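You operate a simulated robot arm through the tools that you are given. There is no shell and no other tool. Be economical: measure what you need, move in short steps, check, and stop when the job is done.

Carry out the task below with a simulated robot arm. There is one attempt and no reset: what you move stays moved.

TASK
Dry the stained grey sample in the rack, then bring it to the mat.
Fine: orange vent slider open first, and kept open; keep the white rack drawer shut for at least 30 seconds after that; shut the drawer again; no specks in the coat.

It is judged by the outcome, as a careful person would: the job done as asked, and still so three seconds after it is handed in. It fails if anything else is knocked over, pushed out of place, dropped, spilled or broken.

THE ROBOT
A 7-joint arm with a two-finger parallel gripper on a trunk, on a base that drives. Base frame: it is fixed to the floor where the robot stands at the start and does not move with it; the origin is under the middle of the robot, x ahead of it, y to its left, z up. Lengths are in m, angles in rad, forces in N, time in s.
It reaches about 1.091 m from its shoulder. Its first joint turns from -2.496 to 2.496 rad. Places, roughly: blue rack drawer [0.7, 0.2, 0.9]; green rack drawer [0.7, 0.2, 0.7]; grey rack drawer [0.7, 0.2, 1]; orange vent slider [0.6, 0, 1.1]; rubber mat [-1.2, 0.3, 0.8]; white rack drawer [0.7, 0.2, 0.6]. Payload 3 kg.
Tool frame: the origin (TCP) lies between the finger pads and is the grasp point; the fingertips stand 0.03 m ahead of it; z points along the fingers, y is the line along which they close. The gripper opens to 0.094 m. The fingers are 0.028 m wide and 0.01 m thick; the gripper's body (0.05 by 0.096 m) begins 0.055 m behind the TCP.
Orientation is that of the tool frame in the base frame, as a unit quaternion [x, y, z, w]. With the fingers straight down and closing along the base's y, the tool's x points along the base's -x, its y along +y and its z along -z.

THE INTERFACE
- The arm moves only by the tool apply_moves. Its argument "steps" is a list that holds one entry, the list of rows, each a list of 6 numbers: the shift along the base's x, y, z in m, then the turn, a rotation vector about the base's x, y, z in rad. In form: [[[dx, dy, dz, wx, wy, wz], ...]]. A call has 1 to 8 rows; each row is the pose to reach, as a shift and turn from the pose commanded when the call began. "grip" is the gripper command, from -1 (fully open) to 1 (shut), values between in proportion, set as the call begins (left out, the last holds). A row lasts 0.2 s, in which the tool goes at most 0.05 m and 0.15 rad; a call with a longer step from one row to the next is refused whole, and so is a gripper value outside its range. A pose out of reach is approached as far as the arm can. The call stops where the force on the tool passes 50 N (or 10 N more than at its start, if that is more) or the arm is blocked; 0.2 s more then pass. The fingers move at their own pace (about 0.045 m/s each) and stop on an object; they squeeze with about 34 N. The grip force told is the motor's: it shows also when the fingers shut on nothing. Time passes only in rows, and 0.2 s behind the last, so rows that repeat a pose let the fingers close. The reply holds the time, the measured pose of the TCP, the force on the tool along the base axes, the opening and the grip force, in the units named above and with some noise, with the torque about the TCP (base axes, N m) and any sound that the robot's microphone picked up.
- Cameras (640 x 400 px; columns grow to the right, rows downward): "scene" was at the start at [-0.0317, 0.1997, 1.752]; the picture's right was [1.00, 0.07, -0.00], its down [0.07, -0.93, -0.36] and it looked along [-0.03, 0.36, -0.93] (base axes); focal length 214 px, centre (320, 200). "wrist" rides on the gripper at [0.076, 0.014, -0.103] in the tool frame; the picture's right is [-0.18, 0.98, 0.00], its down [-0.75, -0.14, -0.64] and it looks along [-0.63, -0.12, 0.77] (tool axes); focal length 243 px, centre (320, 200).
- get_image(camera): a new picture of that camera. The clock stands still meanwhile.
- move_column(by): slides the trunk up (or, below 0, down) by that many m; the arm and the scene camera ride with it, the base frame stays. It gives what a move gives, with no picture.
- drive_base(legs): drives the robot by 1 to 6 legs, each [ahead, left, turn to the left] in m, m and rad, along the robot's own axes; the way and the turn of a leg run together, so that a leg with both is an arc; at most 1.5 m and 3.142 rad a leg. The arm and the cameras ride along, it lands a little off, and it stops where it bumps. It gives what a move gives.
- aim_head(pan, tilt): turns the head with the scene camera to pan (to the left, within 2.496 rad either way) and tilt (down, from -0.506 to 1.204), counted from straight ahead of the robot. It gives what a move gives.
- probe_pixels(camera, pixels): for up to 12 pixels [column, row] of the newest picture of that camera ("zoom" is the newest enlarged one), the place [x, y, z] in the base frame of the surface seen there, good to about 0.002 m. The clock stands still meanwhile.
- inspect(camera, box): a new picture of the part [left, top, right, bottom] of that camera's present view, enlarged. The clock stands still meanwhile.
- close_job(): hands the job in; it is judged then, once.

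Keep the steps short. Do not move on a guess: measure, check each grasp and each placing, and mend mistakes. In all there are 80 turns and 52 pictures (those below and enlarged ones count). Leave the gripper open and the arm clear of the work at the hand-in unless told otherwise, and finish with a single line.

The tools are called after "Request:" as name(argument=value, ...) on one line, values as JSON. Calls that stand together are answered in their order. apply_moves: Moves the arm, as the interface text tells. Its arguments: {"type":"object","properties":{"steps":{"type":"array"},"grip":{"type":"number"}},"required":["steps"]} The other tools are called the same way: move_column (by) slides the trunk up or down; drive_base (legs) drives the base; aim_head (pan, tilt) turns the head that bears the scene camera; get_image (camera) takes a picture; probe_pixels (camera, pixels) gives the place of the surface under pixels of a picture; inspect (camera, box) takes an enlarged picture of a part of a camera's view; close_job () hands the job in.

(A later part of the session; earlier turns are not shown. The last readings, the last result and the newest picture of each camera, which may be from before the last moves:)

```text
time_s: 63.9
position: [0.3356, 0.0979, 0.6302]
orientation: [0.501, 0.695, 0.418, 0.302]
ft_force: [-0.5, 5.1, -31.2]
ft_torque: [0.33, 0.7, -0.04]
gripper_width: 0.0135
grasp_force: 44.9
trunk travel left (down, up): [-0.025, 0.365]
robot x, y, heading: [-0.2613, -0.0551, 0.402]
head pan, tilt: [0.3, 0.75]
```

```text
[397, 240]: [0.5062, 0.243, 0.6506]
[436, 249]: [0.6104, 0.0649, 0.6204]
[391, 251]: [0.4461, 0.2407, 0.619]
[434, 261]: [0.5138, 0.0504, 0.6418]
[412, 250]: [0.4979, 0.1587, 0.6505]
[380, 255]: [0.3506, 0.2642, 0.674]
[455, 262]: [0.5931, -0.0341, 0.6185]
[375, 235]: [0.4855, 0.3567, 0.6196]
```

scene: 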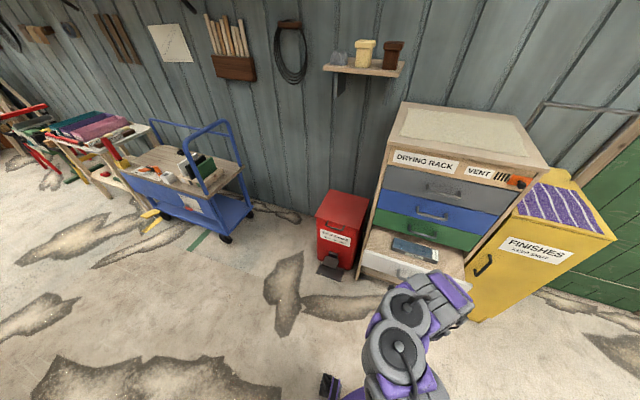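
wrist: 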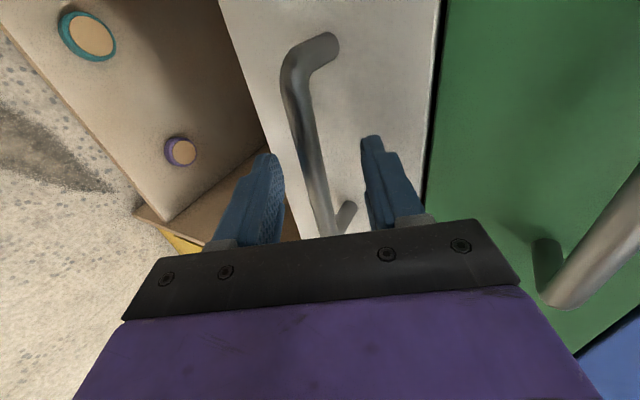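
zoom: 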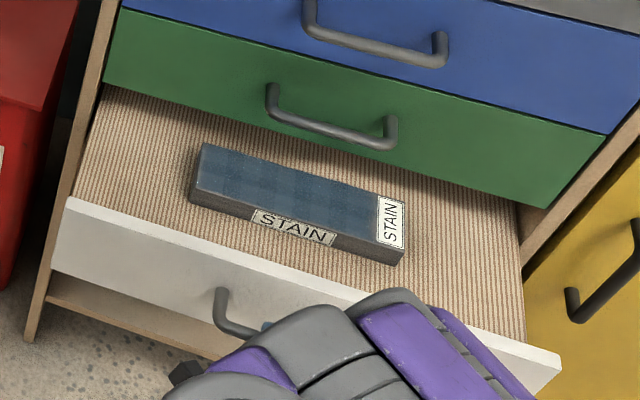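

The sample (block about 22 × 5.5 × 3 cm, top z 0.650) still sits close under the green drawer and its handle. I pull the drawer a further 9 cm for clearance.

Request:
apply_moves(steps=[[[-0.01, -0.0033, -0.003, 0, 0, 0], [-0.028, -0.009, -0.003, 0, 0, 0], [-0.046, -0.015, -0.003, 0, 0, 0], [-0.065, -0.021, -0.003, 0, 0, 0], [-0.085, -0.028, -0.003, 0, 0, 0]]])

Request:
inspect(camera="scene", box=[330, 200, 490, 300])

```text
time_s: 65.1
position: [0.2487, 0.0697, 0.6294]
orientation: [0.501, 0.693, 0.42, 0.303]
ft_force: [-3.2, 6.1, 28.1]
ft_torque: [0.53, -0.34, -0.1]
gripper_width: 0.0138
grasp_force: 45.5
trunk travel left (down, up): [-0.025, 0.365]
robot x, y, heading: [-0.263, -0.0501, 0.394]
head pan, tilt: [0.3, 0.75]
```

```text
4.00 times, centred on (410, 250) of scene
```

zoom: 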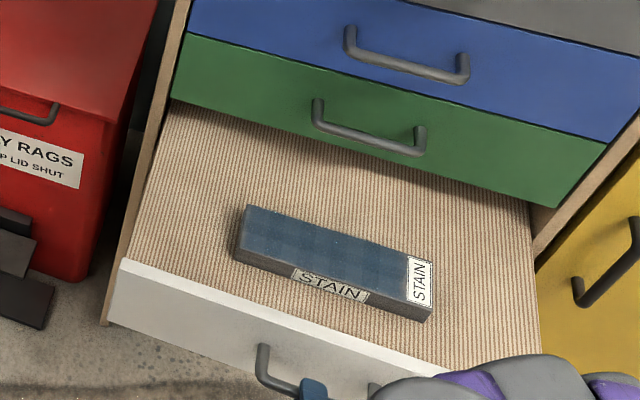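

Enough clearance now. I release, back off, and measure the block.

Request:
apply_moves(steps=[[[0, 0, 0.002, 0, 0, 0], [0, 0, 0.002, 0, 0, 0], [0, 0, 0.002, 0, 0, 0]]], grip=-0.05)

Request:
probe_pixels(camera="zoom", pixels=[[252, 210], [432, 262], [236, 245], [420, 306], [335, 250], [240, 262], [430, 316], [330, 190], [128, 266], [430, 368], [320, 105], [420, 130]])

```text
time_s: 65.9
position: [0.2508, 0.0687, 0.6282]
orientation: [0.502, 0.695, 0.417, 0.302]
ft_force: [-0.7, -0.4, -0.6]
ft_torque: [0.0, 0.0, -0.01]
gripper_width: 0.0492
grasp_force: 0.1
trunk travel left (down, up): [-0.025, 0.365]
robot x, y, heading: [-0.2661, -0.0532, 0.397]
head pan, tilt: [0.3, 0.75]
```

```text
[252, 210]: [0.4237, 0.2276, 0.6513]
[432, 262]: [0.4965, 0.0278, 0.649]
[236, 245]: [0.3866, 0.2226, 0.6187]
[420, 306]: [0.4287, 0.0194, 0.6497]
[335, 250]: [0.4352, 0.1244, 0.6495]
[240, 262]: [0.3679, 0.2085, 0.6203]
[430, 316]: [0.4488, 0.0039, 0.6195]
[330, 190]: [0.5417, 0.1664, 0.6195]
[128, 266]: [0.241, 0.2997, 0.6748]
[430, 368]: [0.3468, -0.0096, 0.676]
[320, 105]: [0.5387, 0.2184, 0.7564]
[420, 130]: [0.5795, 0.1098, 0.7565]
```

The block centre is about (0.430, 0.120), width about 6.5 cm along the drawer axis, sitting on z 0.62. I back off the handle, rise, and turn the tool to point straight down, fingers closing along the drawer axis.

Request:
apply_moves(steps=[[[-0.025, -0.008, 0.0145, 0, 0, 0], [-0.05, -0.016, 0.029, 0, 0, 0], [-0.05, -0.016, 0.075, 0, 0, 0], [-0.05, -0.016, 0.12, 0, 0, 0], [-0.05, -0.016, 0.165, 0, 0, 0], [-0.03, -0.01, 0.2, 0, 0, 0], [-0.01, -0.003, 0.23, 0, 0, 0]]], grip=-1)

Request:
apply_moves(steps=[[[0.025, 0.008, 0, -0.042, 0.127, 0], [0.05, 0.016, 0, -0.083, 0.254, 0], [0.075, 0.024, 0, -0.125, 0.381, 0], [0.1, 0.03, 0, -0.167, 0.509, 0], [0.125, 0.037, 0, -0.208, 0.636, 0], [0.15, 0.043, 0, -0.25, 0.763, 0], [0.17, 0.05, 0, -0.292, 0.89, 0], [0.19, 0.055, 0, -0.333, 1.017, 0]]])

Request:
get_image(camera="wrist")

```text
time_s: 67.5
position: [0.3016, 0.0702, 0.8479]
orientation: [0.505, 0.693, 0.417, 0.303]
ft_force: [1.2, 0.0, 3.1]
ft_torque: [-0.09, 0.32, 0.01]
gripper_width: 0.094
grasp_force: 0.0
out of reach, approached as far as the arm can: row 3, 4, 5, 6, 7
trunk travel left (down, up): [-0.025, 0.365]
robot x, y, heading: [-0.2632, -0.0525, 0.4]
head pan, tilt: [0.3, 0.75]
```

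```text
time_s: 69.3
position: [0.4141, 0.0233, 0.8426]
orientation: [0.585, 0.81, 0.024, 0.014]
ft_force: [-0.4, -0.2, -0.4]
ft_torque: [-0.04, 0.0, 0.0]
gripper_width: 0.0938
grasp_force: 0.1
out of reach, approached as far as the arm can: row 1, 2, 6, 7, 8
trunk travel left (down, up): [-0.025, 0.365]
robot x, y, heading: [-0.2639, -0.0551, 0.398]
head pan, tilt: [0.3, 0.75]
```

```text
22 pictures are left
```

wrist: 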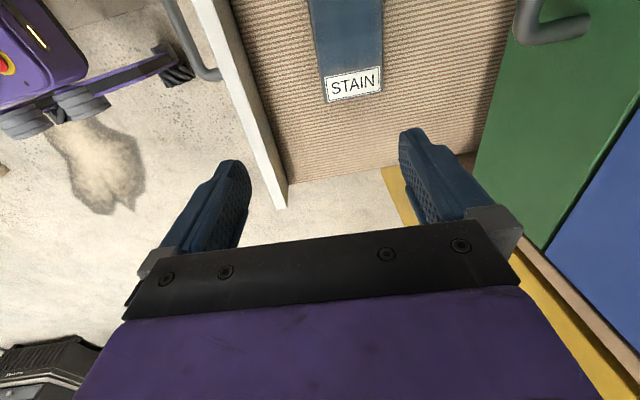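

Nearly vertical; the drawer is still open. I move over the block's middle and straighten the tool.

Request:
apply_moves(steps=[[[0.004, 0.025, 0, -0.006, 0.013, 0.008], [0.008, 0.05, 0, -0.011, 0.026, 0.015], [0.012, 0.075, -0.01, -0.017, 0.038, 0.022], [0.016, 0.097, -0.025, -0.022, 0.051, 0.03], [0.016, 0.097, -0.04, -0.022, 0.051, 0.03], [0.016, 0.097, -0.04, -0.022, 0.051, 0.03]]])

Request:
get_image(camera="wrist")

Request:
get_image(camera="scene")

```text
time_s: 70.7
position: [0.3912, 0.0513, 0.8323]
orientation: [0.573, 0.819, -0.017, -0.012]
ft_force: [-0.7, 0.4, -1.2]
ft_torque: [0.01, -0.01, -0.01]
gripper_width: 0.0943
grasp_force: 0.1
out of reach, approached as far as the arm can: row 1, 2, 3, 4, 5, 6
trunk travel left (down, up): [-0.025, 0.365]
robot x, y, heading: [-0.2624, -0.0543, 0.4]
head pan, tilt: [0.3, 0.75]
```

```text
21 pictures are left
```

wrist: 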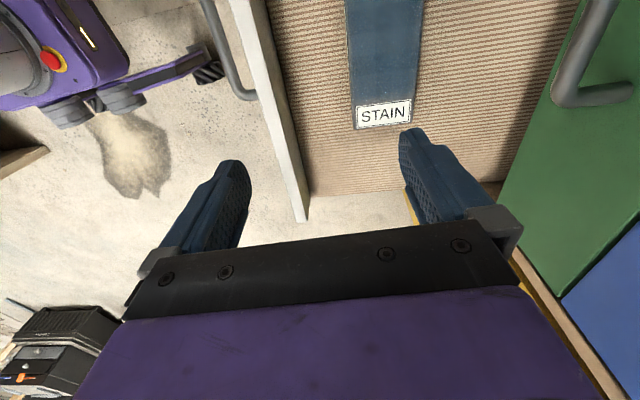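

```text
20 pictures are left
```

scene: 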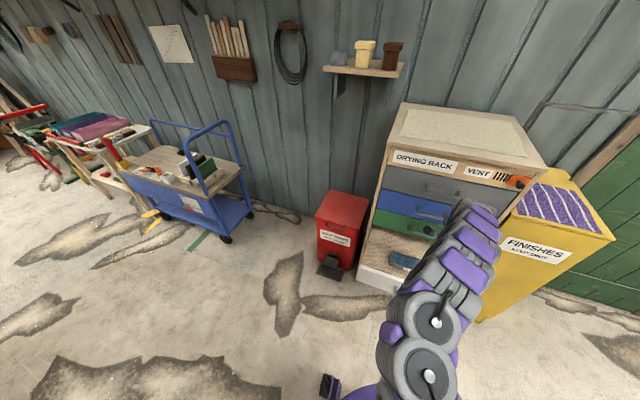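

The wrist roll is limiting from this stance. I'll place the base left of the rack, facing right, so the fingers align with less wrist twist. The arm is well above the drawer (z 0.83), so I drive back, turn right, and slide left.

Request:
drive_base(legs=[[-0.2, 0, 0], [0, 0, -0.85], [-0.05, 0.676, 0]])

Request:
apply_moves(steps=[[[0, 0, 0, 0, 0, 0.12], [0, 0, 0, 0, 0, 0.24], [0, 0, 0, 0, 0, 0.36], [0, 0, 0, 0, 0, 0.48], [0, 0, 0, 0, 0, 0.6], [0, 0, 0, 0, 0, 0.72], [0, 0, 0, 0, 0, 0.85], [0, 0, 0, 0, 0, 0.85]]])

Request:
aim_head(pan=0.3, tilt=0.9)

Request:
get_image(camera="scene")

```text
time_s: 77.8
position: [0.32, 0.0958, 0.8329]
orientation: [0.854, 0.52, -0.011, -0.018]
ft_force: [-0.1, 0.1, 0.2]
ft_torque: [-0.03, -0.01, -0.04]
gripper_width: 0.094
grasp_force: 0.1
trunk travel left (down, up): [-0.025, 0.365]
robot x, y, heading: [-0.2004, 0.5051, -0.427]
head pan, tilt: [0.3, 0.75]
```

```text
time_s: 79.6
position: [0.3194, 0.098, 0.8329]
orientation: [0.564, 0.826, -0.017, -0.01]
ft_force: [0.9, 0.0, 0.1]
ft_torque: [-0.02, 0.01, 0.0]
gripper_width: 0.0941
grasp_force: 0.0
trunk travel left (down, up): [-0.025, 0.365]
robot x, y, heading: [-0.1995, 0.5047, -0.421]
head pan, tilt: [0.3, 0.75]
```

```text
time_s: 80.3
position: [0.3188, 0.0994, 0.8338]
orientation: [0.564, 0.826, -0.017, -0.01]
ft_force: [1.1, 0.4, 0.1]
ft_torque: [0.04, 0.01, -0.01]
gripper_width: 0.094
grasp_force: 0.2
trunk travel left (down, up): [-0.025, 0.365]
robot x, y, heading: [-0.199, 0.5038, -0.423]
head pan, tilt: [0.3, 0.901]
```

```text
19 pictures are left
```

scene: 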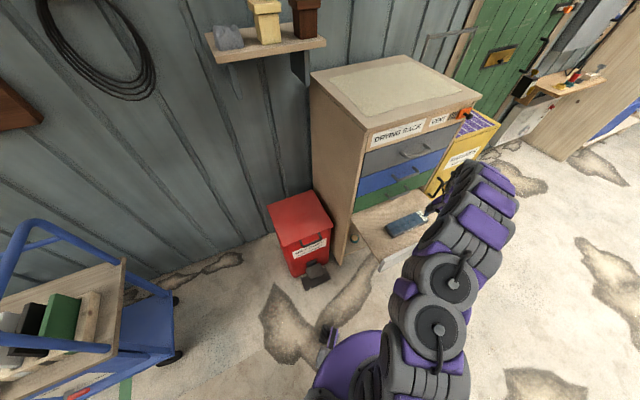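

That worked. Now I go over the block's middle and straighten up.

Request:
apply_moves(steps=[[[0.03, 0.006, 0, 0.004, -0.009, -0.006], [0.06, 0.012, 0, 0.008, -0.018, -0.012], [0.09, 0.018, -0.01, 0.012, -0.027, -0.018], [0.111, 0.021, -0.033, 0.016, -0.036, -0.024], [0.111, 0.021, -0.033, 0.016, -0.036, -0.024]]])

Request:
get_image(camera="wrist")

Request:
inspect(camera="scene", box=[330, 130, 490, 280])

```text
time_s: 81.5
position: [0.3499, 0.1465, 0.8173]
orientation: [0.573, 0.819, -0.001, 0.001]
ft_force: [-0.3, 0.5, 0.7]
ft_torque: [-0.03, -0.03, -0.01]
gripper_width: 0.0942
grasp_force: 0.0
out of reach, approached as far as the arm can: row 1, 2, 3, 4, 5
trunk travel left (down, up): [-0.025, 0.365]
robot x, y, heading: [-0.2033, 0.5081, -0.423]
head pan, tilt: [0.3, 0.901]
```

```text
18 pictures are left
```

wrist: 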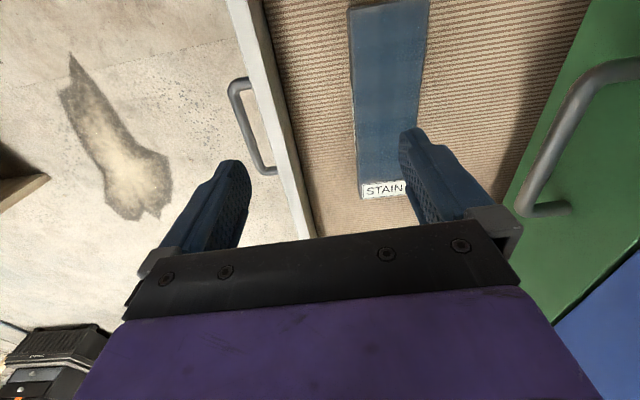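

```text
2.67 times, centred on (410, 205) of scene
```

zoom: 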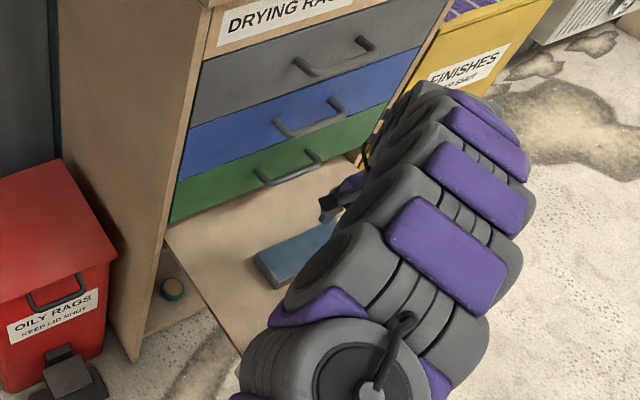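

The forearm seems too level for a vertical tool at this low shoulder height. I raise the trunk 0.25 m and come down from there.

Request:
move_column(by=0.25)

Request:
apply_moves(steps=[[[0.01, -0.0035, -0.04, 0, 0, 0], [0.02, -0.007, -0.08, 0, 0, 0], [0.03, -0.01, -0.12, 0, 0, 0], [0.04, -0.0135, -0.16, 0, 0, 0], [0.05, -0.017, -0.2, 0, 0, 0], [0.06, -0.02, -0.235, 0, 0, 0], [0.07, -0.0235, -0.26, 0, 0, 0], [0.08, -0.0265, -0.28, 0, 0, 0]]])

Request:
get_image(camera="wrist")

```text
time_s: 84.1
position: [0.3496, 0.1436, 1.0644]
orientation: [0.574, 0.819, 0.0, 0.0]
ft_force: [-0.8, -0.7, 0.4]
ft_torque: [0.01, 0.02, -0.04]
gripper_width: 0.0941
grasp_force: 0.0
trunk travel left (down, up): [-0.275, 0.115]
robot x, y, heading: [-0.1981, 0.5065, -0.424]
head pan, tilt: [0.3, 0.901]
```

```text
time_s: 85.9
position: [0.2783, 0.1706, 0.9001]
orientation: [0.573, 0.819, 0.0, 0.001]
ft_force: [0.1, 0.2, 0.6]
ft_torque: [-0.02, 0.0, -0.01]
gripper_width: 0.0942
grasp_force: 0.0
out of reach, approached as far as the arm can: row 1, 2, 3, 4, 5, 6, 7, 8
trunk travel left (down, up): [-0.275, 0.115]
robot x, y, heading: [-0.2025, 0.5032, -0.425]
head pan, tilt: [0.3, 0.901]
```

```text
16 pictures are left
```

wrist: 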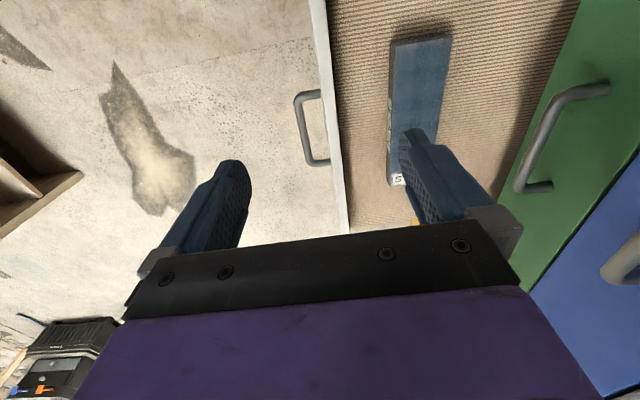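

The limit behaves like plain extension from a high shoulder, so I need to be closer and with the trunk low. I drive 0.16 m nearer (staying clear of the drawer corner), raise the hand, then lower the trunk.

Request:
drive_base(legs=[[0.16, -0.03, 0]])

Request:
apply_moves(steps=[[[0, 0, 0.04, 0, 0, 0], [0, 0, 0.08, 0, 0, 0], [0, 0, 0.12, 0, 0, 0], [0, 0, 0.15, 0, 0, 0], [0, 0, 0.15, 0, 0, 0]]])

Request:
move_column(by=-0.265)

```text
time_s: 87.3
position: [0.41, 0.0813, 0.8998]
orientation: [0.573, 0.82, -0.002, 0.0]
ft_force: [0.0, -0.2, -0.1]
ft_torque: [-0.01, 0.01, 0.0]
gripper_width: 0.094
grasp_force: 0.1
trunk travel left (down, up): [-0.275, 0.115]
robot x, y, heading: [-0.0672, 0.4164, -0.428]
head pan, tilt: [0.3, 0.901]
```

```text
time_s: 88.5
position: [0.4063, 0.0784, 1.0525]
orientation: [0.574, 0.819, 0.001, 0.0]
ft_force: [-1.0, -0.8, -0.6]
ft_torque: [-0.01, -0.06, -0.01]
gripper_width: 0.0941
grasp_force: 0.1
trunk travel left (down, up): [-0.275, 0.115]
robot x, y, heading: [-0.0706, 0.4171, -0.431]
head pan, tilt: [0.3, 0.901]
```

```text
time_s: 91.2
position: [0.4073, 0.0798, 0.7874]
orientation: [0.573, 0.82, 0.001, 0.001]
ft_force: [-0.1, 0.2, 0.3]
ft_torque: [0.02, 0.01, -0.03]
gripper_width: 0.0939
grasp_force: 0.0
trunk travel left (down, up): [-0.01, 0.38]
robot x, y, heading: [-0.0725, 0.4099, -0.426]
head pan, tilt: [0.3, 0.901]
```

Good. Now over the block centre, a bit lower.

Request:
apply_moves(steps=[[[0.012, 0.02, 0, 0, 0, 0], [0.023, 0.04, -0.02, 0, 0, 0], [0.023, 0.04, -0.03, 0, 0, 0], [0.023, 0.04, -0.03, 0, 0, 0]]])

Request:
get_image(camera="wrist")

```text
time_s: 92.2
position: [0.4298, 0.1197, 0.7577]
orientation: [0.573, 0.819, 0.0, 0.001]
ft_force: [-0.2, 0.7, 0.2]
ft_torque: [0.03, -0.01, 0.03]
gripper_width: 0.0941
grasp_force: 0.1
trunk travel left (down, up): [-0.01, 0.38]
robot x, y, heading: [-0.069, 0.4117, -0.426]
head pan, tilt: [0.3, 0.901]
```

```text
15 pictures are left
```

wrist: 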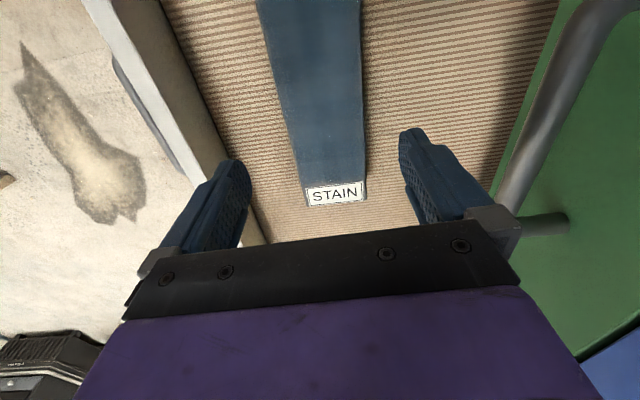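

The view is reached and the block lies between the fingers. I measure its edges precisely.

Request:
probe_pixels(camera="wrist", pixels=[[307, 200], [362, 195], [306, 186], [363, 176], [264, 20], [357, 20], [282, 90], [360, 90], [320, 120], [400, 130], [230, 120], [330, 10]])

```text
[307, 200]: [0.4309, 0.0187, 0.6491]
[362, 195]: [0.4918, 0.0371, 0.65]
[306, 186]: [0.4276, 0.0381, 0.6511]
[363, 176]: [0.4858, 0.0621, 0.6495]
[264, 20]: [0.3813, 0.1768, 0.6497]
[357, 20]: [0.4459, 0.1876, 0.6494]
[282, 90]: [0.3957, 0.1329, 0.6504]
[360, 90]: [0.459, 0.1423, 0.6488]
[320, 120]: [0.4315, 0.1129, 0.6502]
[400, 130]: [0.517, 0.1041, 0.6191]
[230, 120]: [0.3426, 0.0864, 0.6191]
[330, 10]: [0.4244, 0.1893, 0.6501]
```

Block: width 6.4 cm, centre (0.4315, 0.124), yaw a hair (-0.048 rad) from the tool's. I correct and lower to z 0.656 (tips about 6 mm above the liner).

Request:
apply_moves(steps=[[[0.0017, 0.0046, -0.02, 0, 0, -0.024], [0.0017, 0.0046, -0.04, 0, 0, -0.048], [0.0017, 0.0046, -0.06, 0, 0, -0.048], [0.0017, 0.0046, -0.08, 0, 0, -0.048], [0.0017, 0.0046, -0.093, 0, 0, -0.048], [0.0017, 0.0046, -0.102, 0, 0, -0.048], [0.0017, 0.0046, -0.102, 0, 0, -0.048]]])

Request:
get_image(camera="wrist")

```text
time_s: 93.8
position: [0.431, 0.125, 0.6555]
orientation: [0.594, 0.805, 0.0, 0.001]
ft_force: [-0.1, 0.3, -0.6]
ft_torque: [-0.01, 0.0, 0.03]
gripper_width: 0.0942
grasp_force: 0.1
trunk travel left (down, up): [-0.01, 0.38]
robot x, y, heading: [-0.0718, 0.414, -0.424]
head pan, tilt: [0.3, 0.901]
```

```text
14 pictures are left
```

wrist: 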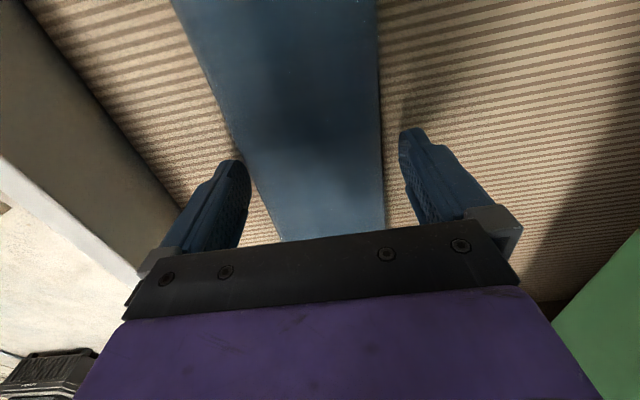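

Straddled cleanly. I close, then lift a little.

Request:
apply_moves(steps=[[[0, 0, 0, 0, 0, 0], [0, 0, 0, 0, 0, 0], [0, 0, 0, 0, 0, 0], [0, 0, 0, 0, 0, 0]]], grip=1)

Request:
apply_moves(steps=[[[0, 0, 0.02, 0, 0, 0], [0, 0, 0.05, 0, 0, 0], [0, 0, 0.08, 0, 0, 0], [-0.01, 0, 0.11, 0, 0, 0], [-0.02, 0, 0.14, 0, 0, 0], [-0.03, 0, 0.17, 0, 0, 0], [-0.04, 0, 0.2, 0, 0, 0]]])

Request:
get_image(camera="scene")

```text
time_s: 94.8
position: [0.4321, 0.1235, 0.6547]
orientation: [0.593, 0.805, 0.001, 0.001]
ft_force: [-0.1, 0.2, 1.7]
ft_torque: [0.15, 0.16, 0.11]
gripper_width: 0.0693
grasp_force: 34.0
trunk travel left (down, up): [-0.01, 0.38]
robot x, y, heading: [-0.0687, 0.4144, -0.426]
head pan, tilt: [0.3, 0.901]
```

```text
time_s: 96.4
position: [0.3908, 0.1237, 0.8559]
orientation: [0.593, 0.805, 0.0, 0.0]
ft_force: [0.1, -0.4, -0.8]
ft_torque: [-0.03, 0.0, 0.01]
gripper_width: 0.0002
grasp_force: 33.6
trunk travel left (down, up): [-0.01, 0.38]
robot x, y, heading: [-0.0693, 0.4149, -0.429]
head pan, tilt: [0.3, 0.901]
```

```text
13 pictures are left
```

scene: 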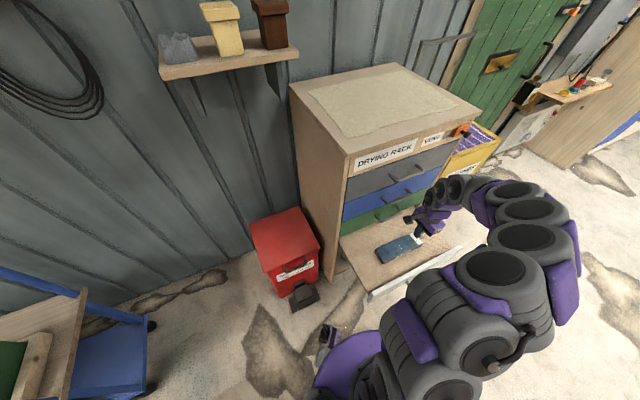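

The grip slipped: the fingers are shut empty. I check the block's state before retrying.

Request:
inspect(camera="scene", box=[360, 190, 470, 290])

Request:
apply_moves(steps=[[[0, 0, 0, 0, 0, 0], [0, 0, 0, 0, 0, 0], [0, 0, 0, 0, 0, 0], [0, 0, 0, 0, 0, 0], [0, 0, 0, 0, 0, 0], [0, 0, 0, 0, 0, 0]]], grip=-1)

Request:
inspect(camera="wrist", box=[180, 0, 460, 240])

```text
4.00 times, centred on (415, 240) of scene
```

zoom: 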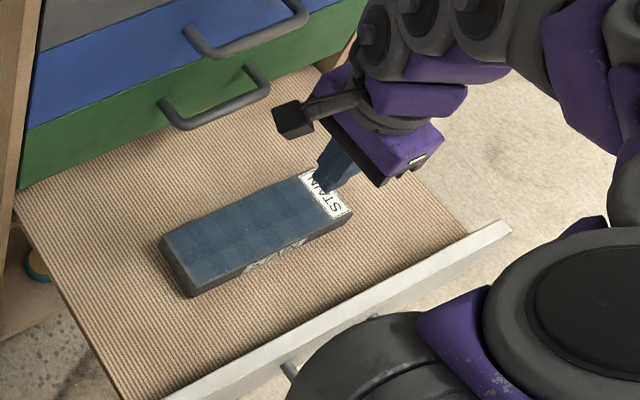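

```text
time_s: 97.8
position: [0.39, 0.1245, 0.854]
orientation: [0.593, 0.806, 0.001, 0.001]
ft_force: [-0.2, 0.1, 0.1]
ft_torque: [-0.01, 0.0, -0.04]
gripper_width: 0.0941
grasp_force: 0.0
trunk travel left (down, up): [-0.01, 0.38]
robot x, y, heading: [-0.0705, 0.4143, -0.429]
head pan, tilt: [0.3, 0.901]
```

```text
1.67 times, centred on (320, 120) of wrist
```

zoom: 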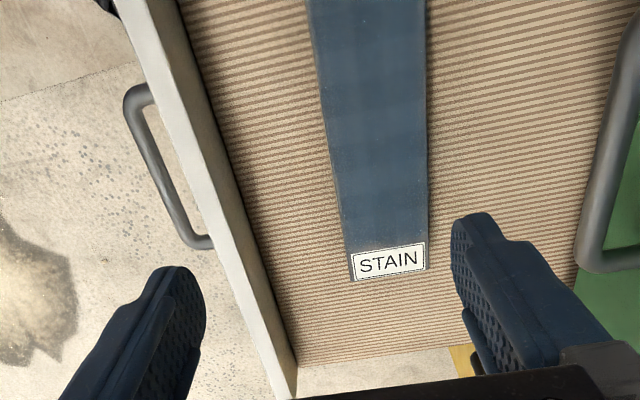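

The block looks unmoved. I probe its present edges, including the lower side edges, in this view.

Request:
probe_pixels(camera="zoom", pixels=[[325, 100], [426, 100], [340, 200], [428, 200], [318, 100], [431, 100], [335, 210], [432, 210], [350, 278], [427, 268], [320, 120], [380, 150]])

```text
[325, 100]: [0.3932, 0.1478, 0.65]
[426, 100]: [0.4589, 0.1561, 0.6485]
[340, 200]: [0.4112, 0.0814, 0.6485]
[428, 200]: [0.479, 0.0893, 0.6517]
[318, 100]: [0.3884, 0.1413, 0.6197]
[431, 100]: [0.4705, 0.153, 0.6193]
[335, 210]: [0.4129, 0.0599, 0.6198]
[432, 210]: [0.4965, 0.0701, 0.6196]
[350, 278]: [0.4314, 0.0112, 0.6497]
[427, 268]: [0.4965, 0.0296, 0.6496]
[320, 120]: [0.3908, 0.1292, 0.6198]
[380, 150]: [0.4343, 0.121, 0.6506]
```

Block centre (0.4324, 0.1246), real width about 6.8 cm. I go down again, slightly deeper (z 0.652).

Request:
apply_moves(steps=[[[0.02, 0, -0.02, 0, 0, 0], [0.0424, 0, -0.05, 0, 0, 0], [0.0424, 0, -0.09, 0, 0, 0], [0.0424, 0, -0.13, 0, 0, 0], [0.0424, 0, -0.165, 0, 0, 0], [0.0424, 0, -0.19, 0, 0, 0], [0.0424, 0, -0.202, 0, 0, 0], [0.0424, 0, -0.202, 0, 0, 0]]])

Request:
apply_moves(steps=[[[0, 0, 0, 0, 0, 0], [0, 0, 0, 0, 0, 0], [0, 0, 0, 0, 0, 0], [0, 0, 0, 0, 0, 0], [0, 0, 0, 0, 0, 0], [0, 0, 0, 0, 0, 0], [0, 0, 0, 0, 0, 0], [0, 0, 0, 0, 0, 0]]], grip=1)

Request:
get_image(camera="wrist")

```text
time_s: 99.6
position: [0.4341, 0.1258, 0.6529]
orientation: [0.593, 0.805, 0.001, 0.0]
ft_force: [0.0, 0.4, -0.1]
ft_torque: [0.02, -0.03, 0.02]
gripper_width: 0.0942
grasp_force: 0.1
trunk travel left (down, up): [-0.01, 0.38]
robot x, y, heading: [-0.0709, 0.4142, -0.429]
head pan, tilt: [0.3, 0.901]
```

```text
time_s: 101.4
position: [0.434, 0.1259, 0.6549]
orientation: [0.594, 0.804, 0.0, 0.001]
ft_force: [2.7, -3.6, 21.8]
ft_torque: [-0.22, 0.15, 0.07]
gripper_width: 0.0698
grasp_force: 33.9
trunk travel left (down, up): [-0.01, 0.38]
robot x, y, heading: [-0.0687, 0.4156, -0.425]
head pan, tilt: [0.3, 0.901]
```

```text
10 pictures are left
```

wrist: 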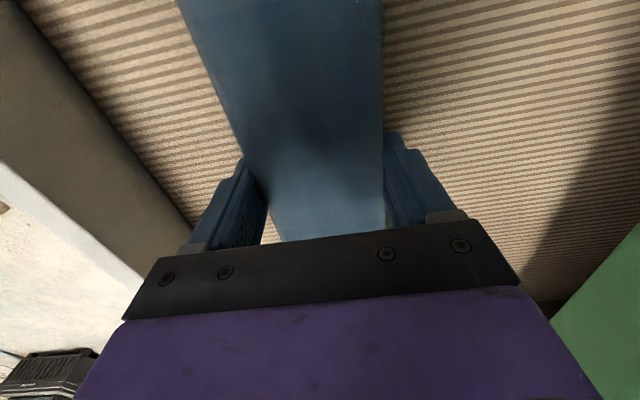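

Gripped at 7.0 cm. I lift very slowly and watch the width.

Request:
apply_moves(steps=[[[0, 0, 0.003, 0, 0, 0], [0, 0, 0.006, 0, 0, 0], [0, 0, 0.009, 0, 0, 0], [0, 0, 0.012, 0, 0, 0], [0, 0, 0.015, 0, 0, 0]]])

```text
time_s: 102.6
position: [0.4343, 0.1253, 0.6695]
orientation: [0.594, 0.805, 0.0, 0.0]
ft_force: [-0.2, 0.6, -2.7]
ft_torque: [0.02, 0.0, -0.02]
gripper_width: 0.0698
grasp_force: 33.5
trunk travel left (down, up): [-0.01, 0.38]
robot x, y, heading: [-0.0697, 0.419, -0.425]
head pan, tilt: [0.3, 0.901]
```

It holds now (about 2.7 N weight). I continue lifting slowly.

Request:
apply_moves(steps=[[[0, 0, 0.006, 0, 0, 0], [0, 0, 0.013, 0, 0, 0], [0, 0, 0.021, 0, 0, 0], [0, 0, 0.03, 0, 0, 0], [0, 0, 0.04, 0, 0, 0], [0, 0, 0.05, 0, 0, 0], [0, 0, 0.058, 0, 0, 0], [0, 0, 0.063, 0, 0, 0]]])

Request:
get_image(camera="wrist")

```text
time_s: 104.4
position: [0.433, 0.1239, 0.7309]
orientation: [0.594, 0.805, 0.001, 0.001]
ft_force: [-0.2, 0.3, -2.4]
ft_torque: [-0.04, -0.01, 0.03]
gripper_width: 0.0695
grasp_force: 34.0
trunk travel left (down, up): [-0.01, 0.38]
robot x, y, heading: [-0.0704, 0.4119, -0.428]
head pan, tilt: [0.3, 0.901]
```

```text
9 pictures are left
```

wrist: 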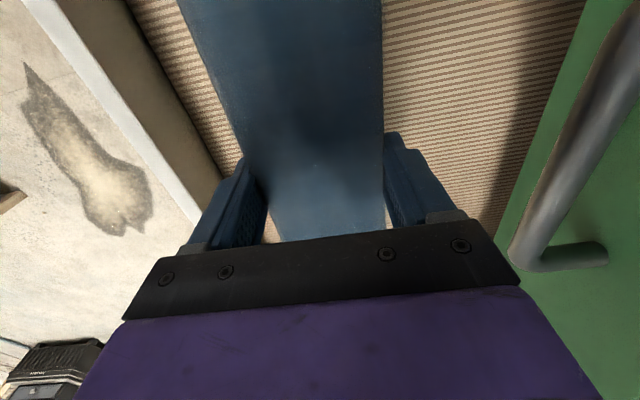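

The block is firmly held. I raise the trunk for carrying, back away from the rack, then turn clockwise toward the bench and roll to a stand-off near the mat.

Request:
move_column(by=0.3)

Request:
drive_base(legs=[[-0.2, 0, 0], [0, 0, -1.28], [0, 0, -1.275]])

Request:
aim_head(pan=0.1, tilt=0.75)

Request:
get_image(camera="scene")

```text
time_s: 107.4
position: [0.4344, 0.1252, 1.0301]
orientation: [0.594, 0.804, -0.001, 0.0]
ft_force: [-0.5, -0.7, -2.1]
ft_torque: [-0.01, 0.01, 0.03]
gripper_width: 0.0696
grasp_force: 33.9
trunk travel left (down, up): [-0.31, 0.08]
robot x, y, heading: [-0.0725, 0.4146, -0.428]
head pan, tilt: [0.3, 0.901]
```

```text
time_s: 115.4
position: [-0.8295, 0.4753, 1.031]
orientation: [0.937, -0.349, -0.001, 0.001]
ft_force: [0.0, -0.5, -2.7]
ft_torque: [0.03, -0.03, 0.02]
gripper_width: 0.0697
grasp_force: 34.2
trunk travel left (down, up): [-0.31, 0.08]
robot x, y, heading: [-0.2492, 0.4982, -3.014]
head pan, tilt: [0.3, 0.901]
```

```text
time_s: 116.1
position: [-0.8278, 0.4752, 1.032]
orientation: [0.937, -0.349, -0.001, 0.001]
ft_force: [0.2, -0.3, -2.5]
ft_torque: [0.03, 0.02, -0.02]
gripper_width: 0.0696
grasp_force: 34.3
trunk travel left (down, up): [-0.31, 0.08]
robot x, y, heading: [-0.2472, 0.4911, -3.011]
head pan, tilt: [0.099, 0.75]
```

```text
8 pictures are left
```

scene: 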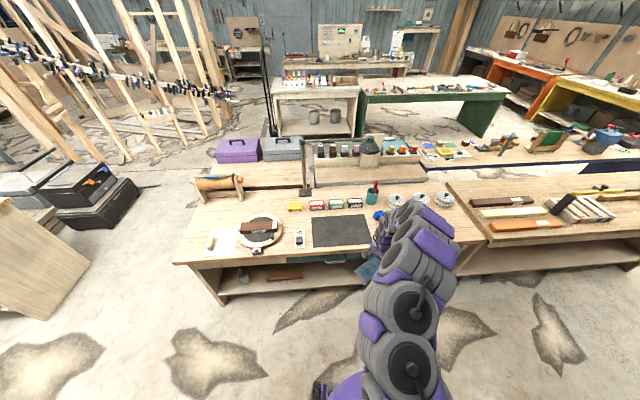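

The sample is still held. The mat is visible at (342, 231). I measure the mat, the bench edge and neighbours.

Request:
probe_pixels(camera="scene", pixels=[[313, 217], [366, 216], [313, 246], [371, 242], [342, 231], [300, 239], [377, 215], [325, 262], [395, 199], [355, 203], [365, 268], [375, 240]])

```text
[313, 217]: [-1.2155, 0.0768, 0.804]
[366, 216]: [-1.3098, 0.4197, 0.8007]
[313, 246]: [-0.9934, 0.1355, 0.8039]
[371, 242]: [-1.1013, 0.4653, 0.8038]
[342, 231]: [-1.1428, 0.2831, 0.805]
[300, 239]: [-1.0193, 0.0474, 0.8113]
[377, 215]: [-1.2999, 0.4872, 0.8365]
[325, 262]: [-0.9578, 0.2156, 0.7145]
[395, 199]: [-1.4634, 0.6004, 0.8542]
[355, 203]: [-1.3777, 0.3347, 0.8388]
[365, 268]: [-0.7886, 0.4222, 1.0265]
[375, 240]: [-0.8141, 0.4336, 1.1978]
```

Mat centre (-1.155, 0.274, 0.804), long axis parallel to the rack front. I turn the block parallel to the mat, then drive so the hand is over its centre.

Request:
apply_moves(steps=[[[0, 0, 0, 0, 0, -0.09], [0, 0, 0, 0, 0, -0.18], [0, 0, 0, 0, 0, -0.27], [0, 0, 0, 0, 0, -0.36], [0, 0, 0, 0, 0, -0.45], [0, 0, 0, 0, 0, -0.52], [0, 0, 0, 0, 0, -0.56], [0, 0, 0, 0, 0, -0.56]]])

Request:
drive_base(legs=[[0.35, 0.157, 0]])

```text
time_s: 117.9
position: [-0.8288, 0.4759, 1.0322]
orientation: [0.804, -0.594, -0.002, 0.001]
ft_force: [-0.3, -0.1, -2.3]
ft_torque: [-0.01, 0.01, 0.0]
gripper_width: 0.0696
grasp_force: 33.7
trunk travel left (down, up): [-0.31, 0.08]
robot x, y, heading: [-0.2496, 0.4971, -3.013]
head pan, tilt: [0.099, 0.75]
```

```text
time_s: 120.3
position: [-1.1566, 0.2816, 1.0312]
orientation: [0.804, -0.595, -0.001, 0.0]
ft_force: [-0.3, 0.3, -2.7]
ft_torque: [-0.01, -0.02, -0.03]
gripper_width: 0.0695
grasp_force: 34.0
trunk travel left (down, up): [-0.31, 0.08]
robot x, y, heading: [-0.5776, 0.3003, -3.013]
head pan, tilt: [0.099, 0.75]
```

Directly over the mat. I lower the trunk 0.16 m (block bottom about 3 cm above the mat), then look.

Request:
move_column(by=-0.16)

Request:
get_image(camera="wrist")

```text
time_s: 122.2
position: [-1.1536, 0.2803, 0.8733]
orientation: [0.804, -0.595, -0.003, 0.0]
ft_force: [-0.4, -0.1, -1.7]
ft_torque: [-0.02, 0.0, 0.0]
gripper_width: 0.0697
grasp_force: 34.3
trunk travel left (down, up): [-0.15, 0.24]
robot x, y, heading: [-0.5727, 0.2965, -3.011]
head pan, tilt: [0.099, 0.75]
```

```text
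7 pictures are left
```

wrist: 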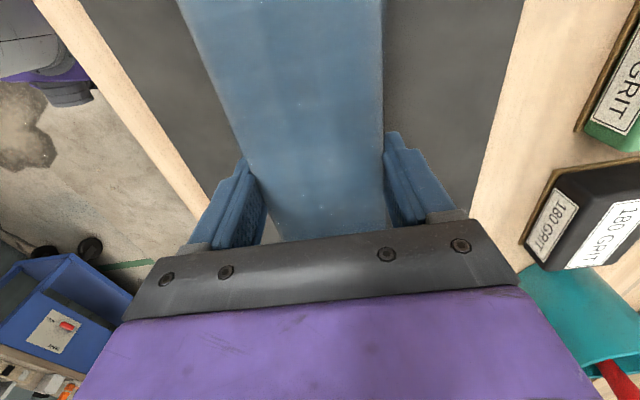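

The block is aligned over the mat with clear margins. I lower it slowly until it touches.

Request:
apply_moves(steps=[[[0, 0, -0.01, 0, 0, 0], [0, 0, -0.018, 0, 0, 0], [0, 0, -0.024, 0, 0, 0], [0, 0, -0.028, 0, 0, 0], [0, 0, -0.031, 0, 0, 0], [0, 0, -0.033, 0, 0, 0]]])

```text
time_s: 123.6
position: [-1.1522, 0.2808, 0.8396]
orientation: [0.804, -0.595, -0.002, 0.001]
ft_force: [0.7, 0.8, -1.9]
ft_torque: [0.0, 0.0, -0.01]
gripper_width: 0.0698
grasp_force: 34.0
trunk travel left (down, up): [-0.15, 0.24]
robot x, y, heading: [-0.5752, 0.2994, -3.01]
head pan, tilt: [0.099, 0.75]
```

Not touching yet; I go down a few more millimetres.

Request:
apply_moves(steps=[[[0, 0, -0.002, 0, 0, 0], [0, 0, -0.004, 0, 0, 0]]])

```text
time_s: 124.2
position: [-1.1539, 0.2803, 0.8387]
orientation: [0.804, -0.595, -0.004, 0.002]
ft_force: [1.6, 2.8, 36.3]
ft_torque: [0.19, -1.44, 0.34]
gripper_width: 0.07
grasp_force: 34.2
trunk travel left (down, up): [-0.15, 0.24]
robot x, y, heading: [-0.5755, 0.2928, -3.011]
head pan, tilt: [0.099, 0.75]
```

It is resting on the mat (36 N up). I ease up slightly, open, and rise straight up.

Request:
apply_moves(steps=[[[0, 0, 0.003, 0, 0, 0], [0, 0, 0.003, 0, 0, 0], [0, 0, 0.003, 0, 0, 0], [0, 0, 0.003, 0, 0, 0], [0, 0, 0.003, 0, 0, 0], [0, 0, 0.003, 0, 0, 0]]], grip=-1)

Request:
apply_moves(steps=[[[0, 0, 0.02, 0, 0, 0], [0, 0, 0.05, 0, 0, 0], [0, 0, 0.085, 0, 0, 0], [0, 0, 0.12, 0, 0, 0], [0, 0, 0.15, 0, 0, 0]]])

Request:
get_image(camera="wrist")

```text
time_s: 125.6
position: [-1.1531, 0.2808, 0.8389]
orientation: [0.803, -0.596, -0.003, 0.0]
ft_force: [-0.1, 0.1, -0.5]
ft_torque: [0.02, 0.0, 0.0]
gripper_width: 0.0939
grasp_force: 0.2
trunk travel left (down, up): [-0.15, 0.24]
robot x, y, heading: [-0.5752, 0.2969, -3.015]
head pan, tilt: [0.099, 0.75]
```

```text
time_s: 126.8
position: [-1.1527, 0.2806, 0.9898]
orientation: [0.803, -0.595, -0.002, 0.0]
ft_force: [-0.6, 0.5, 0.3]
ft_torque: [-0.02, -0.02, -0.04]
gripper_width: 0.0941
grasp_force: 0.0
trunk travel left (down, up): [-0.15, 0.24]
robot x, y, heading: [-0.5728, 0.3032, -3.014]
head pan, tilt: [0.099, 0.75]
```

```text
6 pictures are left
```

wrist: 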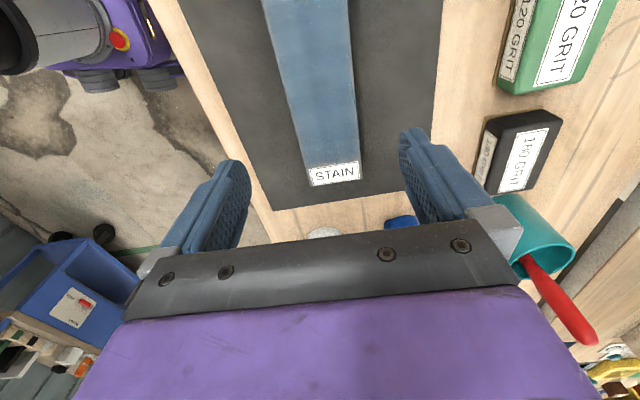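

The sample lies flat on the mat, coat clean. Now to shut the drawer: I back off, slide toward the rack's axis, and turn counter-clockwise (over open floor) to face the rack, hand high.

Request:
drive_base(legs=[[-0.2, 0, 0], [0.05, 0.42, 0], [0, 0, 1.7], [0, 0, 1.714]])

Request:
apply_moves(steps=[[[0, 0, 0, 0.0415, -0.127, 0], [0, 0, 0, 0.083, -0.254, 0], [0, 0, 0, 0.125, -0.381, 0], [0, 0, 0, 0.167, -0.509, 0], [0, 0, 0, 0.208, -0.636, 0], [0, 0, 0, 0.25, -0.763, 0], [0, 0, 0, 0.292, -0.89, 0], [0, 0, 0, 0.333, -1.017, 0]]], grip=-0.05)

```text
time_s: 138.8
position: [0.1748, 0.0753, 0.9887]
orientation: [0.479, 0.878, 0.0, 0.002]
ft_force: [-0.1, -0.2, -0.2]
ft_torque: [-0.01, 0.0, 0.01]
gripper_width: 0.094
grasp_force: 0.0
trunk travel left (down, up): [-0.15, 0.24]
robot x, y, heading: [-0.3754, -0.0999, 0.4]
head pan, tilt: [0.099, 0.75]
```

```text
time_s: 140.6
position: [0.1731, 0.0743, 0.9905]
orientation: [0.427, 0.782, 0.331, 0.312]
ft_force: [-0.1, -0.5, 0.4]
ft_torque: [-0.02, -0.01, 0.01]
gripper_width: 0.0493
grasp_force: 0.0
out of reach, approached as far as the arm can: row 8
trunk travel left (down, up): [-0.15, 0.24]
robot x, y, heading: [-0.3703, -0.1028, 0.41]
head pan, tilt: [0.099, 0.75]
```

Lower the trunk, correct the orientation to the earlier handle pose, and go to the pre-grasp in front of the open drawer's handle.

Request:
move_column(by=-0.125)

Request:
apply_moves(steps=[[[0, -0.01, -0.03, 0.083, -0.021, -0.044], [0, -0.02, -0.06, 0.166, -0.042, -0.088], [0.0, -0.03, -0.09, 0.248, -0.063, -0.132], [0.0, -0.03, -0.12, 0.248, -0.063, -0.132], [0.0, -0.03, -0.15, 0.248, -0.063, -0.132], [0, -0.03, -0.18, 0.248, -0.063, -0.132], [0, -0.03, -0.195, 0.248, -0.063, -0.132], [0, -0.03, -0.195, 0.248, -0.063, -0.132]]])

Request:
get_image(camera="wrist")

```text
time_s: 142.2
position: [0.1742, 0.0732, 0.8647]
orientation: [0.428, 0.782, 0.33, 0.312]
ft_force: [0.1, -0.7, 0.4]
ft_torque: [0.0, 0.0, 0.02]
gripper_width: 0.0494
grasp_force: 0.1
trunk travel left (down, up): [-0.025, 0.365]
robot x, y, heading: [-0.3768, -0.096, 0.404]
head pan, tilt: [0.099, 0.75]
```

```text
time_s: 143.9
position: [0.1734, 0.0434, 0.6694]
orientation: [0.502, 0.696, 0.416, 0.302]
ft_force: [-0.3, 0.3, 0.1]
ft_torque: [0.01, 0.01, -0.01]
gripper_width: 0.0494
grasp_force: 0.1
trunk travel left (down, up): [-0.025, 0.365]
robot x, y, heading: [-0.3788, -0.101, 0.402]
head pan, tilt: [0.099, 0.75]
```

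```text
5 pictures are left
```

wrist: 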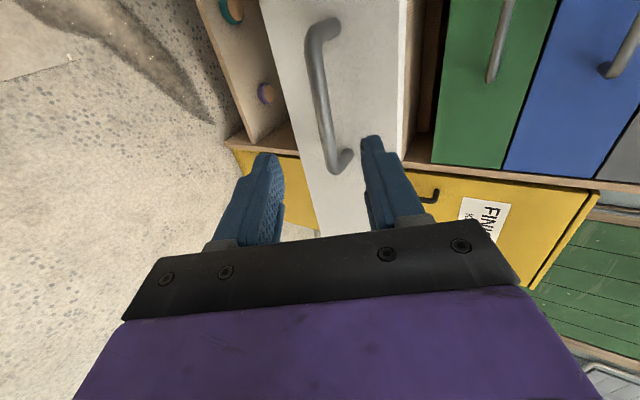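

Perfectly reached. I measure the handle once more.

Request:
probe_pixels(camera="wrist", pixels=[[313, 45], [318, 85], [324, 125], [331, 162], [355, 110], [290, 110]])

```text
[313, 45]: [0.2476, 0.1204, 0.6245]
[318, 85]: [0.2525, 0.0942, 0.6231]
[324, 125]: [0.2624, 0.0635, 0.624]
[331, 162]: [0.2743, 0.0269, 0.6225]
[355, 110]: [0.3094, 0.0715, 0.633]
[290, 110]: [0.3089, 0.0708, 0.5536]
```

I go in along the fingers and close on the bar.

Request:
apply_moves(steps=[[[0.02, 0.007, -0.01, 0, 0, 0], [0.04, 0.014, -0.02, 0, 0, 0], [0.06, 0.021, -0.03, 0, 0, 0], [0.077, 0.027, -0.038, 0, 0, 0], [0.077, 0.027, -0.038, 0, 0, 0]]])

Request:
apply_moves(steps=[[[0, 0, 0, 0, 0, 0], [0, 0, 0, 0, 0, 0], [0, 0, 0, 0, 0, 0], [0, 0, 0, 0, 0, 0], [0, 0, 0, 0, 0, 0]]], grip=1)

```text
time_s: 145.2
position: [0.2509, 0.0711, 0.6317]
orientation: [0.501, 0.696, 0.416, 0.302]
ft_force: [-0.1, 0.0, -0.8]
ft_torque: [-0.01, -0.03, 0.0]
gripper_width: 0.0493
grasp_force: 0.1
trunk travel left (down, up): [-0.025, 0.365]
robot x, y, heading: [-0.3736, -0.1046, 0.407]
head pan, tilt: [0.099, 0.75]
```

```text
time_s: 146.3
position: [0.2497, 0.0694, 0.6284]
orientation: [0.503, 0.696, 0.415, 0.301]
ft_force: [-0.6, -0.1, -17.9]
ft_torque: [0.21, 0.4, -0.16]
gripper_width: 0.0133
grasp_force: 45.0
trunk travel left (down, up): [-0.025, 0.365]
robot x, y, heading: [-0.3768, -0.1019, 0.4]
head pan, tilt: [0.099, 0.75]
```

Handle held. I push the drawer in along its axis, 0.19 m first.

Request:
apply_moves(steps=[[[0.02, 0.0065, -0.002, 0, 0, 0], [0.045, 0.0147, -0.002, 0, 0, 0], [0.07, 0.0228, -0.002, 0, 0, 0], [0.095, 0.031, -0.002, 0, 0, 0], [0.12, 0.0391, -0.002, 0, 0, 0], [0.145, 0.0473, -0.002, 0, 0, 0], [0.165, 0.0538, -0.002, 0, 0, 0], [0.18, 0.0587, -0.002, 0, 0, 0]]])

```text
time_s: 148.2
position: [0.4322, 0.1293, 0.6299]
orientation: [0.502, 0.696, 0.416, 0.302]
ft_force: [-1.2, 7.8, -16.9]
ft_torque: [0.61, 0.33, 0.26]
gripper_width: 0.0135
grasp_force: 45.1
trunk travel left (down, up): [-0.025, 0.365]
robot x, y, heading: [-0.3738, -0.1012, 0.404]
head pan, tilt: [0.099, 0.75]
```

The arm nears its reach, so I roll the base forward 7 cm along the drawer axis with the handle held.

Request:
drive_base(legs=[[0.07, -0.006, 0]])

```text
time_s: 149.2
position: [0.499, 0.1527, 0.6299]
orientation: [0.501, 0.696, 0.415, 0.302]
ft_force: [-0.4, 4.9, -14.9]
ft_torque: [0.08, 0.29, -0.53]
gripper_width: 0.0139
grasp_force: 45.4
trunk travel left (down, up): [-0.025, 0.365]
robot x, y, heading: [-0.3114, -0.0768, 0.406]
head pan, tilt: [0.099, 0.75]
```

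Nearly shut; I push the last 1.5–2 cm by arm until it stops.

Request:
apply_moves(steps=[[[0.006, 0.002, 0, 0, 0, 0], [0.012, 0.0035, 0, 0, 0, 0], [0.016, 0.005, 0, 0, 0, 0], [0.02, 0.0063, 0, 0, 0, 0], [0.022, 0.007, 0, 0, 0, 0]]])

Request:
get_image(camera="wrist")

```text
time_s: 150.3
position: [0.5116, 0.1553, 0.6287]
orientation: [0.504, 0.696, 0.414, 0.299]
ft_force: [-2.3, 3.7, -4.7]
ft_torque: [-0.49, -0.03, -1.27]
gripper_width: 0.0135
grasp_force: 45.2
trunk travel left (down, up): [-0.025, 0.365]
robot x, y, heading: [-0.307, -0.0748, 0.405]
head pan, tilt: [0.099, 0.75]
stopped in row 5: the force on the tool passed its limit at 68 N (the readings are from after the stop); the commanded pose is now the measured one
```

```text
4 pictures are left
```

wrist: 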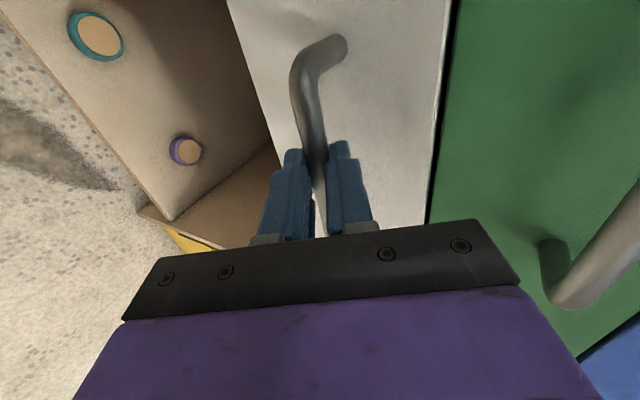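

The drawer is against its stop, flush. I release and back straight out, then roll back.

Request:
apply_moves(steps=[[[0, 0, 0, 0, 0, 0], [0, 0, 0, 0, 0, 0], [0, 0, 0, 0, 0, 0], [0, 0, 0, 0, 0, 0]]], grip=-0.05)

Request:
apply_moves(steps=[[[-0.02, -0.0065, 0.0115, 0, 0, 0], [-0.04, -0.013, 0.023, 0, 0, 0], [-0.065, -0.021, 0.037, 0, 0, 0], [-0.095, -0.031, 0.05, 0, 0, 0], [-0.125, -0.041, 0.06, 0, 0, 0]]])

Request:
drive_base(legs=[[-0.2, 0, 0]])

Request:
apply_moves(steps=[[[0, 0, 0, 0, 0, 0], [0, 0, 0, 0, 0, 0], [0, 0, 0, 0, 0, 0]]], grip=-1)

Request:
get_image(camera="wrist")

```text
time_s: 151.3
position: [0.5135, 0.1546, 0.6309]
orientation: [0.503, 0.696, 0.415, 0.301]
ft_force: [-0.6, -0.8, 0.4]
ft_torque: [0.02, -0.03, 0.03]
gripper_width: 0.0496
grasp_force: 0.1
trunk travel left (down, up): [-0.025, 0.365]
robot x, y, heading: [-0.3063, -0.0783, 0.403]
head pan, tilt: [0.099, 0.75]
```

```text
time_s: 152.6
position: [0.3884, 0.1156, 0.6913]
orientation: [0.504, 0.695, 0.415, 0.3]
ft_force: [-0.3, -0.6, -0.6]
ft_torque: [0.01, 0.01, -0.01]
gripper_width: 0.0493
grasp_force: 0.0
trunk travel left (down, up): [-0.025, 0.365]
robot x, y, heading: [-0.3125, -0.0782, 0.401]
head pan, tilt: [0.099, 0.75]
```

```text
time_s: 154.1
position: [0.2062, 0.0388, 0.6911]
orientation: [0.503, 0.696, 0.415, 0.3]
ft_force: [0.5, 0.0, -0.2]
ft_torque: [0.01, -0.01, -0.01]
gripper_width: 0.0492
grasp_force: 0.1
trunk travel left (down, up): [-0.025, 0.365]
robot x, y, heading: [-0.489, -0.1536, 0.409]
head pan, tilt: [0.099, 0.75]
```

```text
time_s: 154.9
position: [0.2056, 0.0383, 0.693]
orientation: [0.503, 0.695, 0.416, 0.301]
ft_force: [-0.7, -0.8, -0.5]
ft_torque: [0.0, 0.02, 0.01]
gripper_width: 0.094
grasp_force: 0.1
trunk travel left (down, up): [-0.025, 0.365]
robot x, y, heading: [-0.4858, -0.1547, 0.409]
head pan, tilt: [0.099, 0.75]
```

```text
3 pictures are left
```

wrist: 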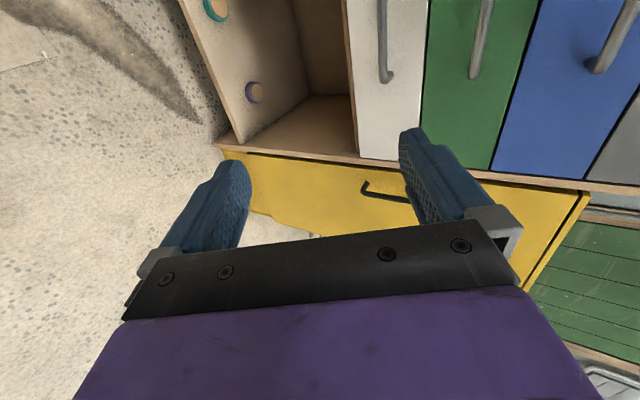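

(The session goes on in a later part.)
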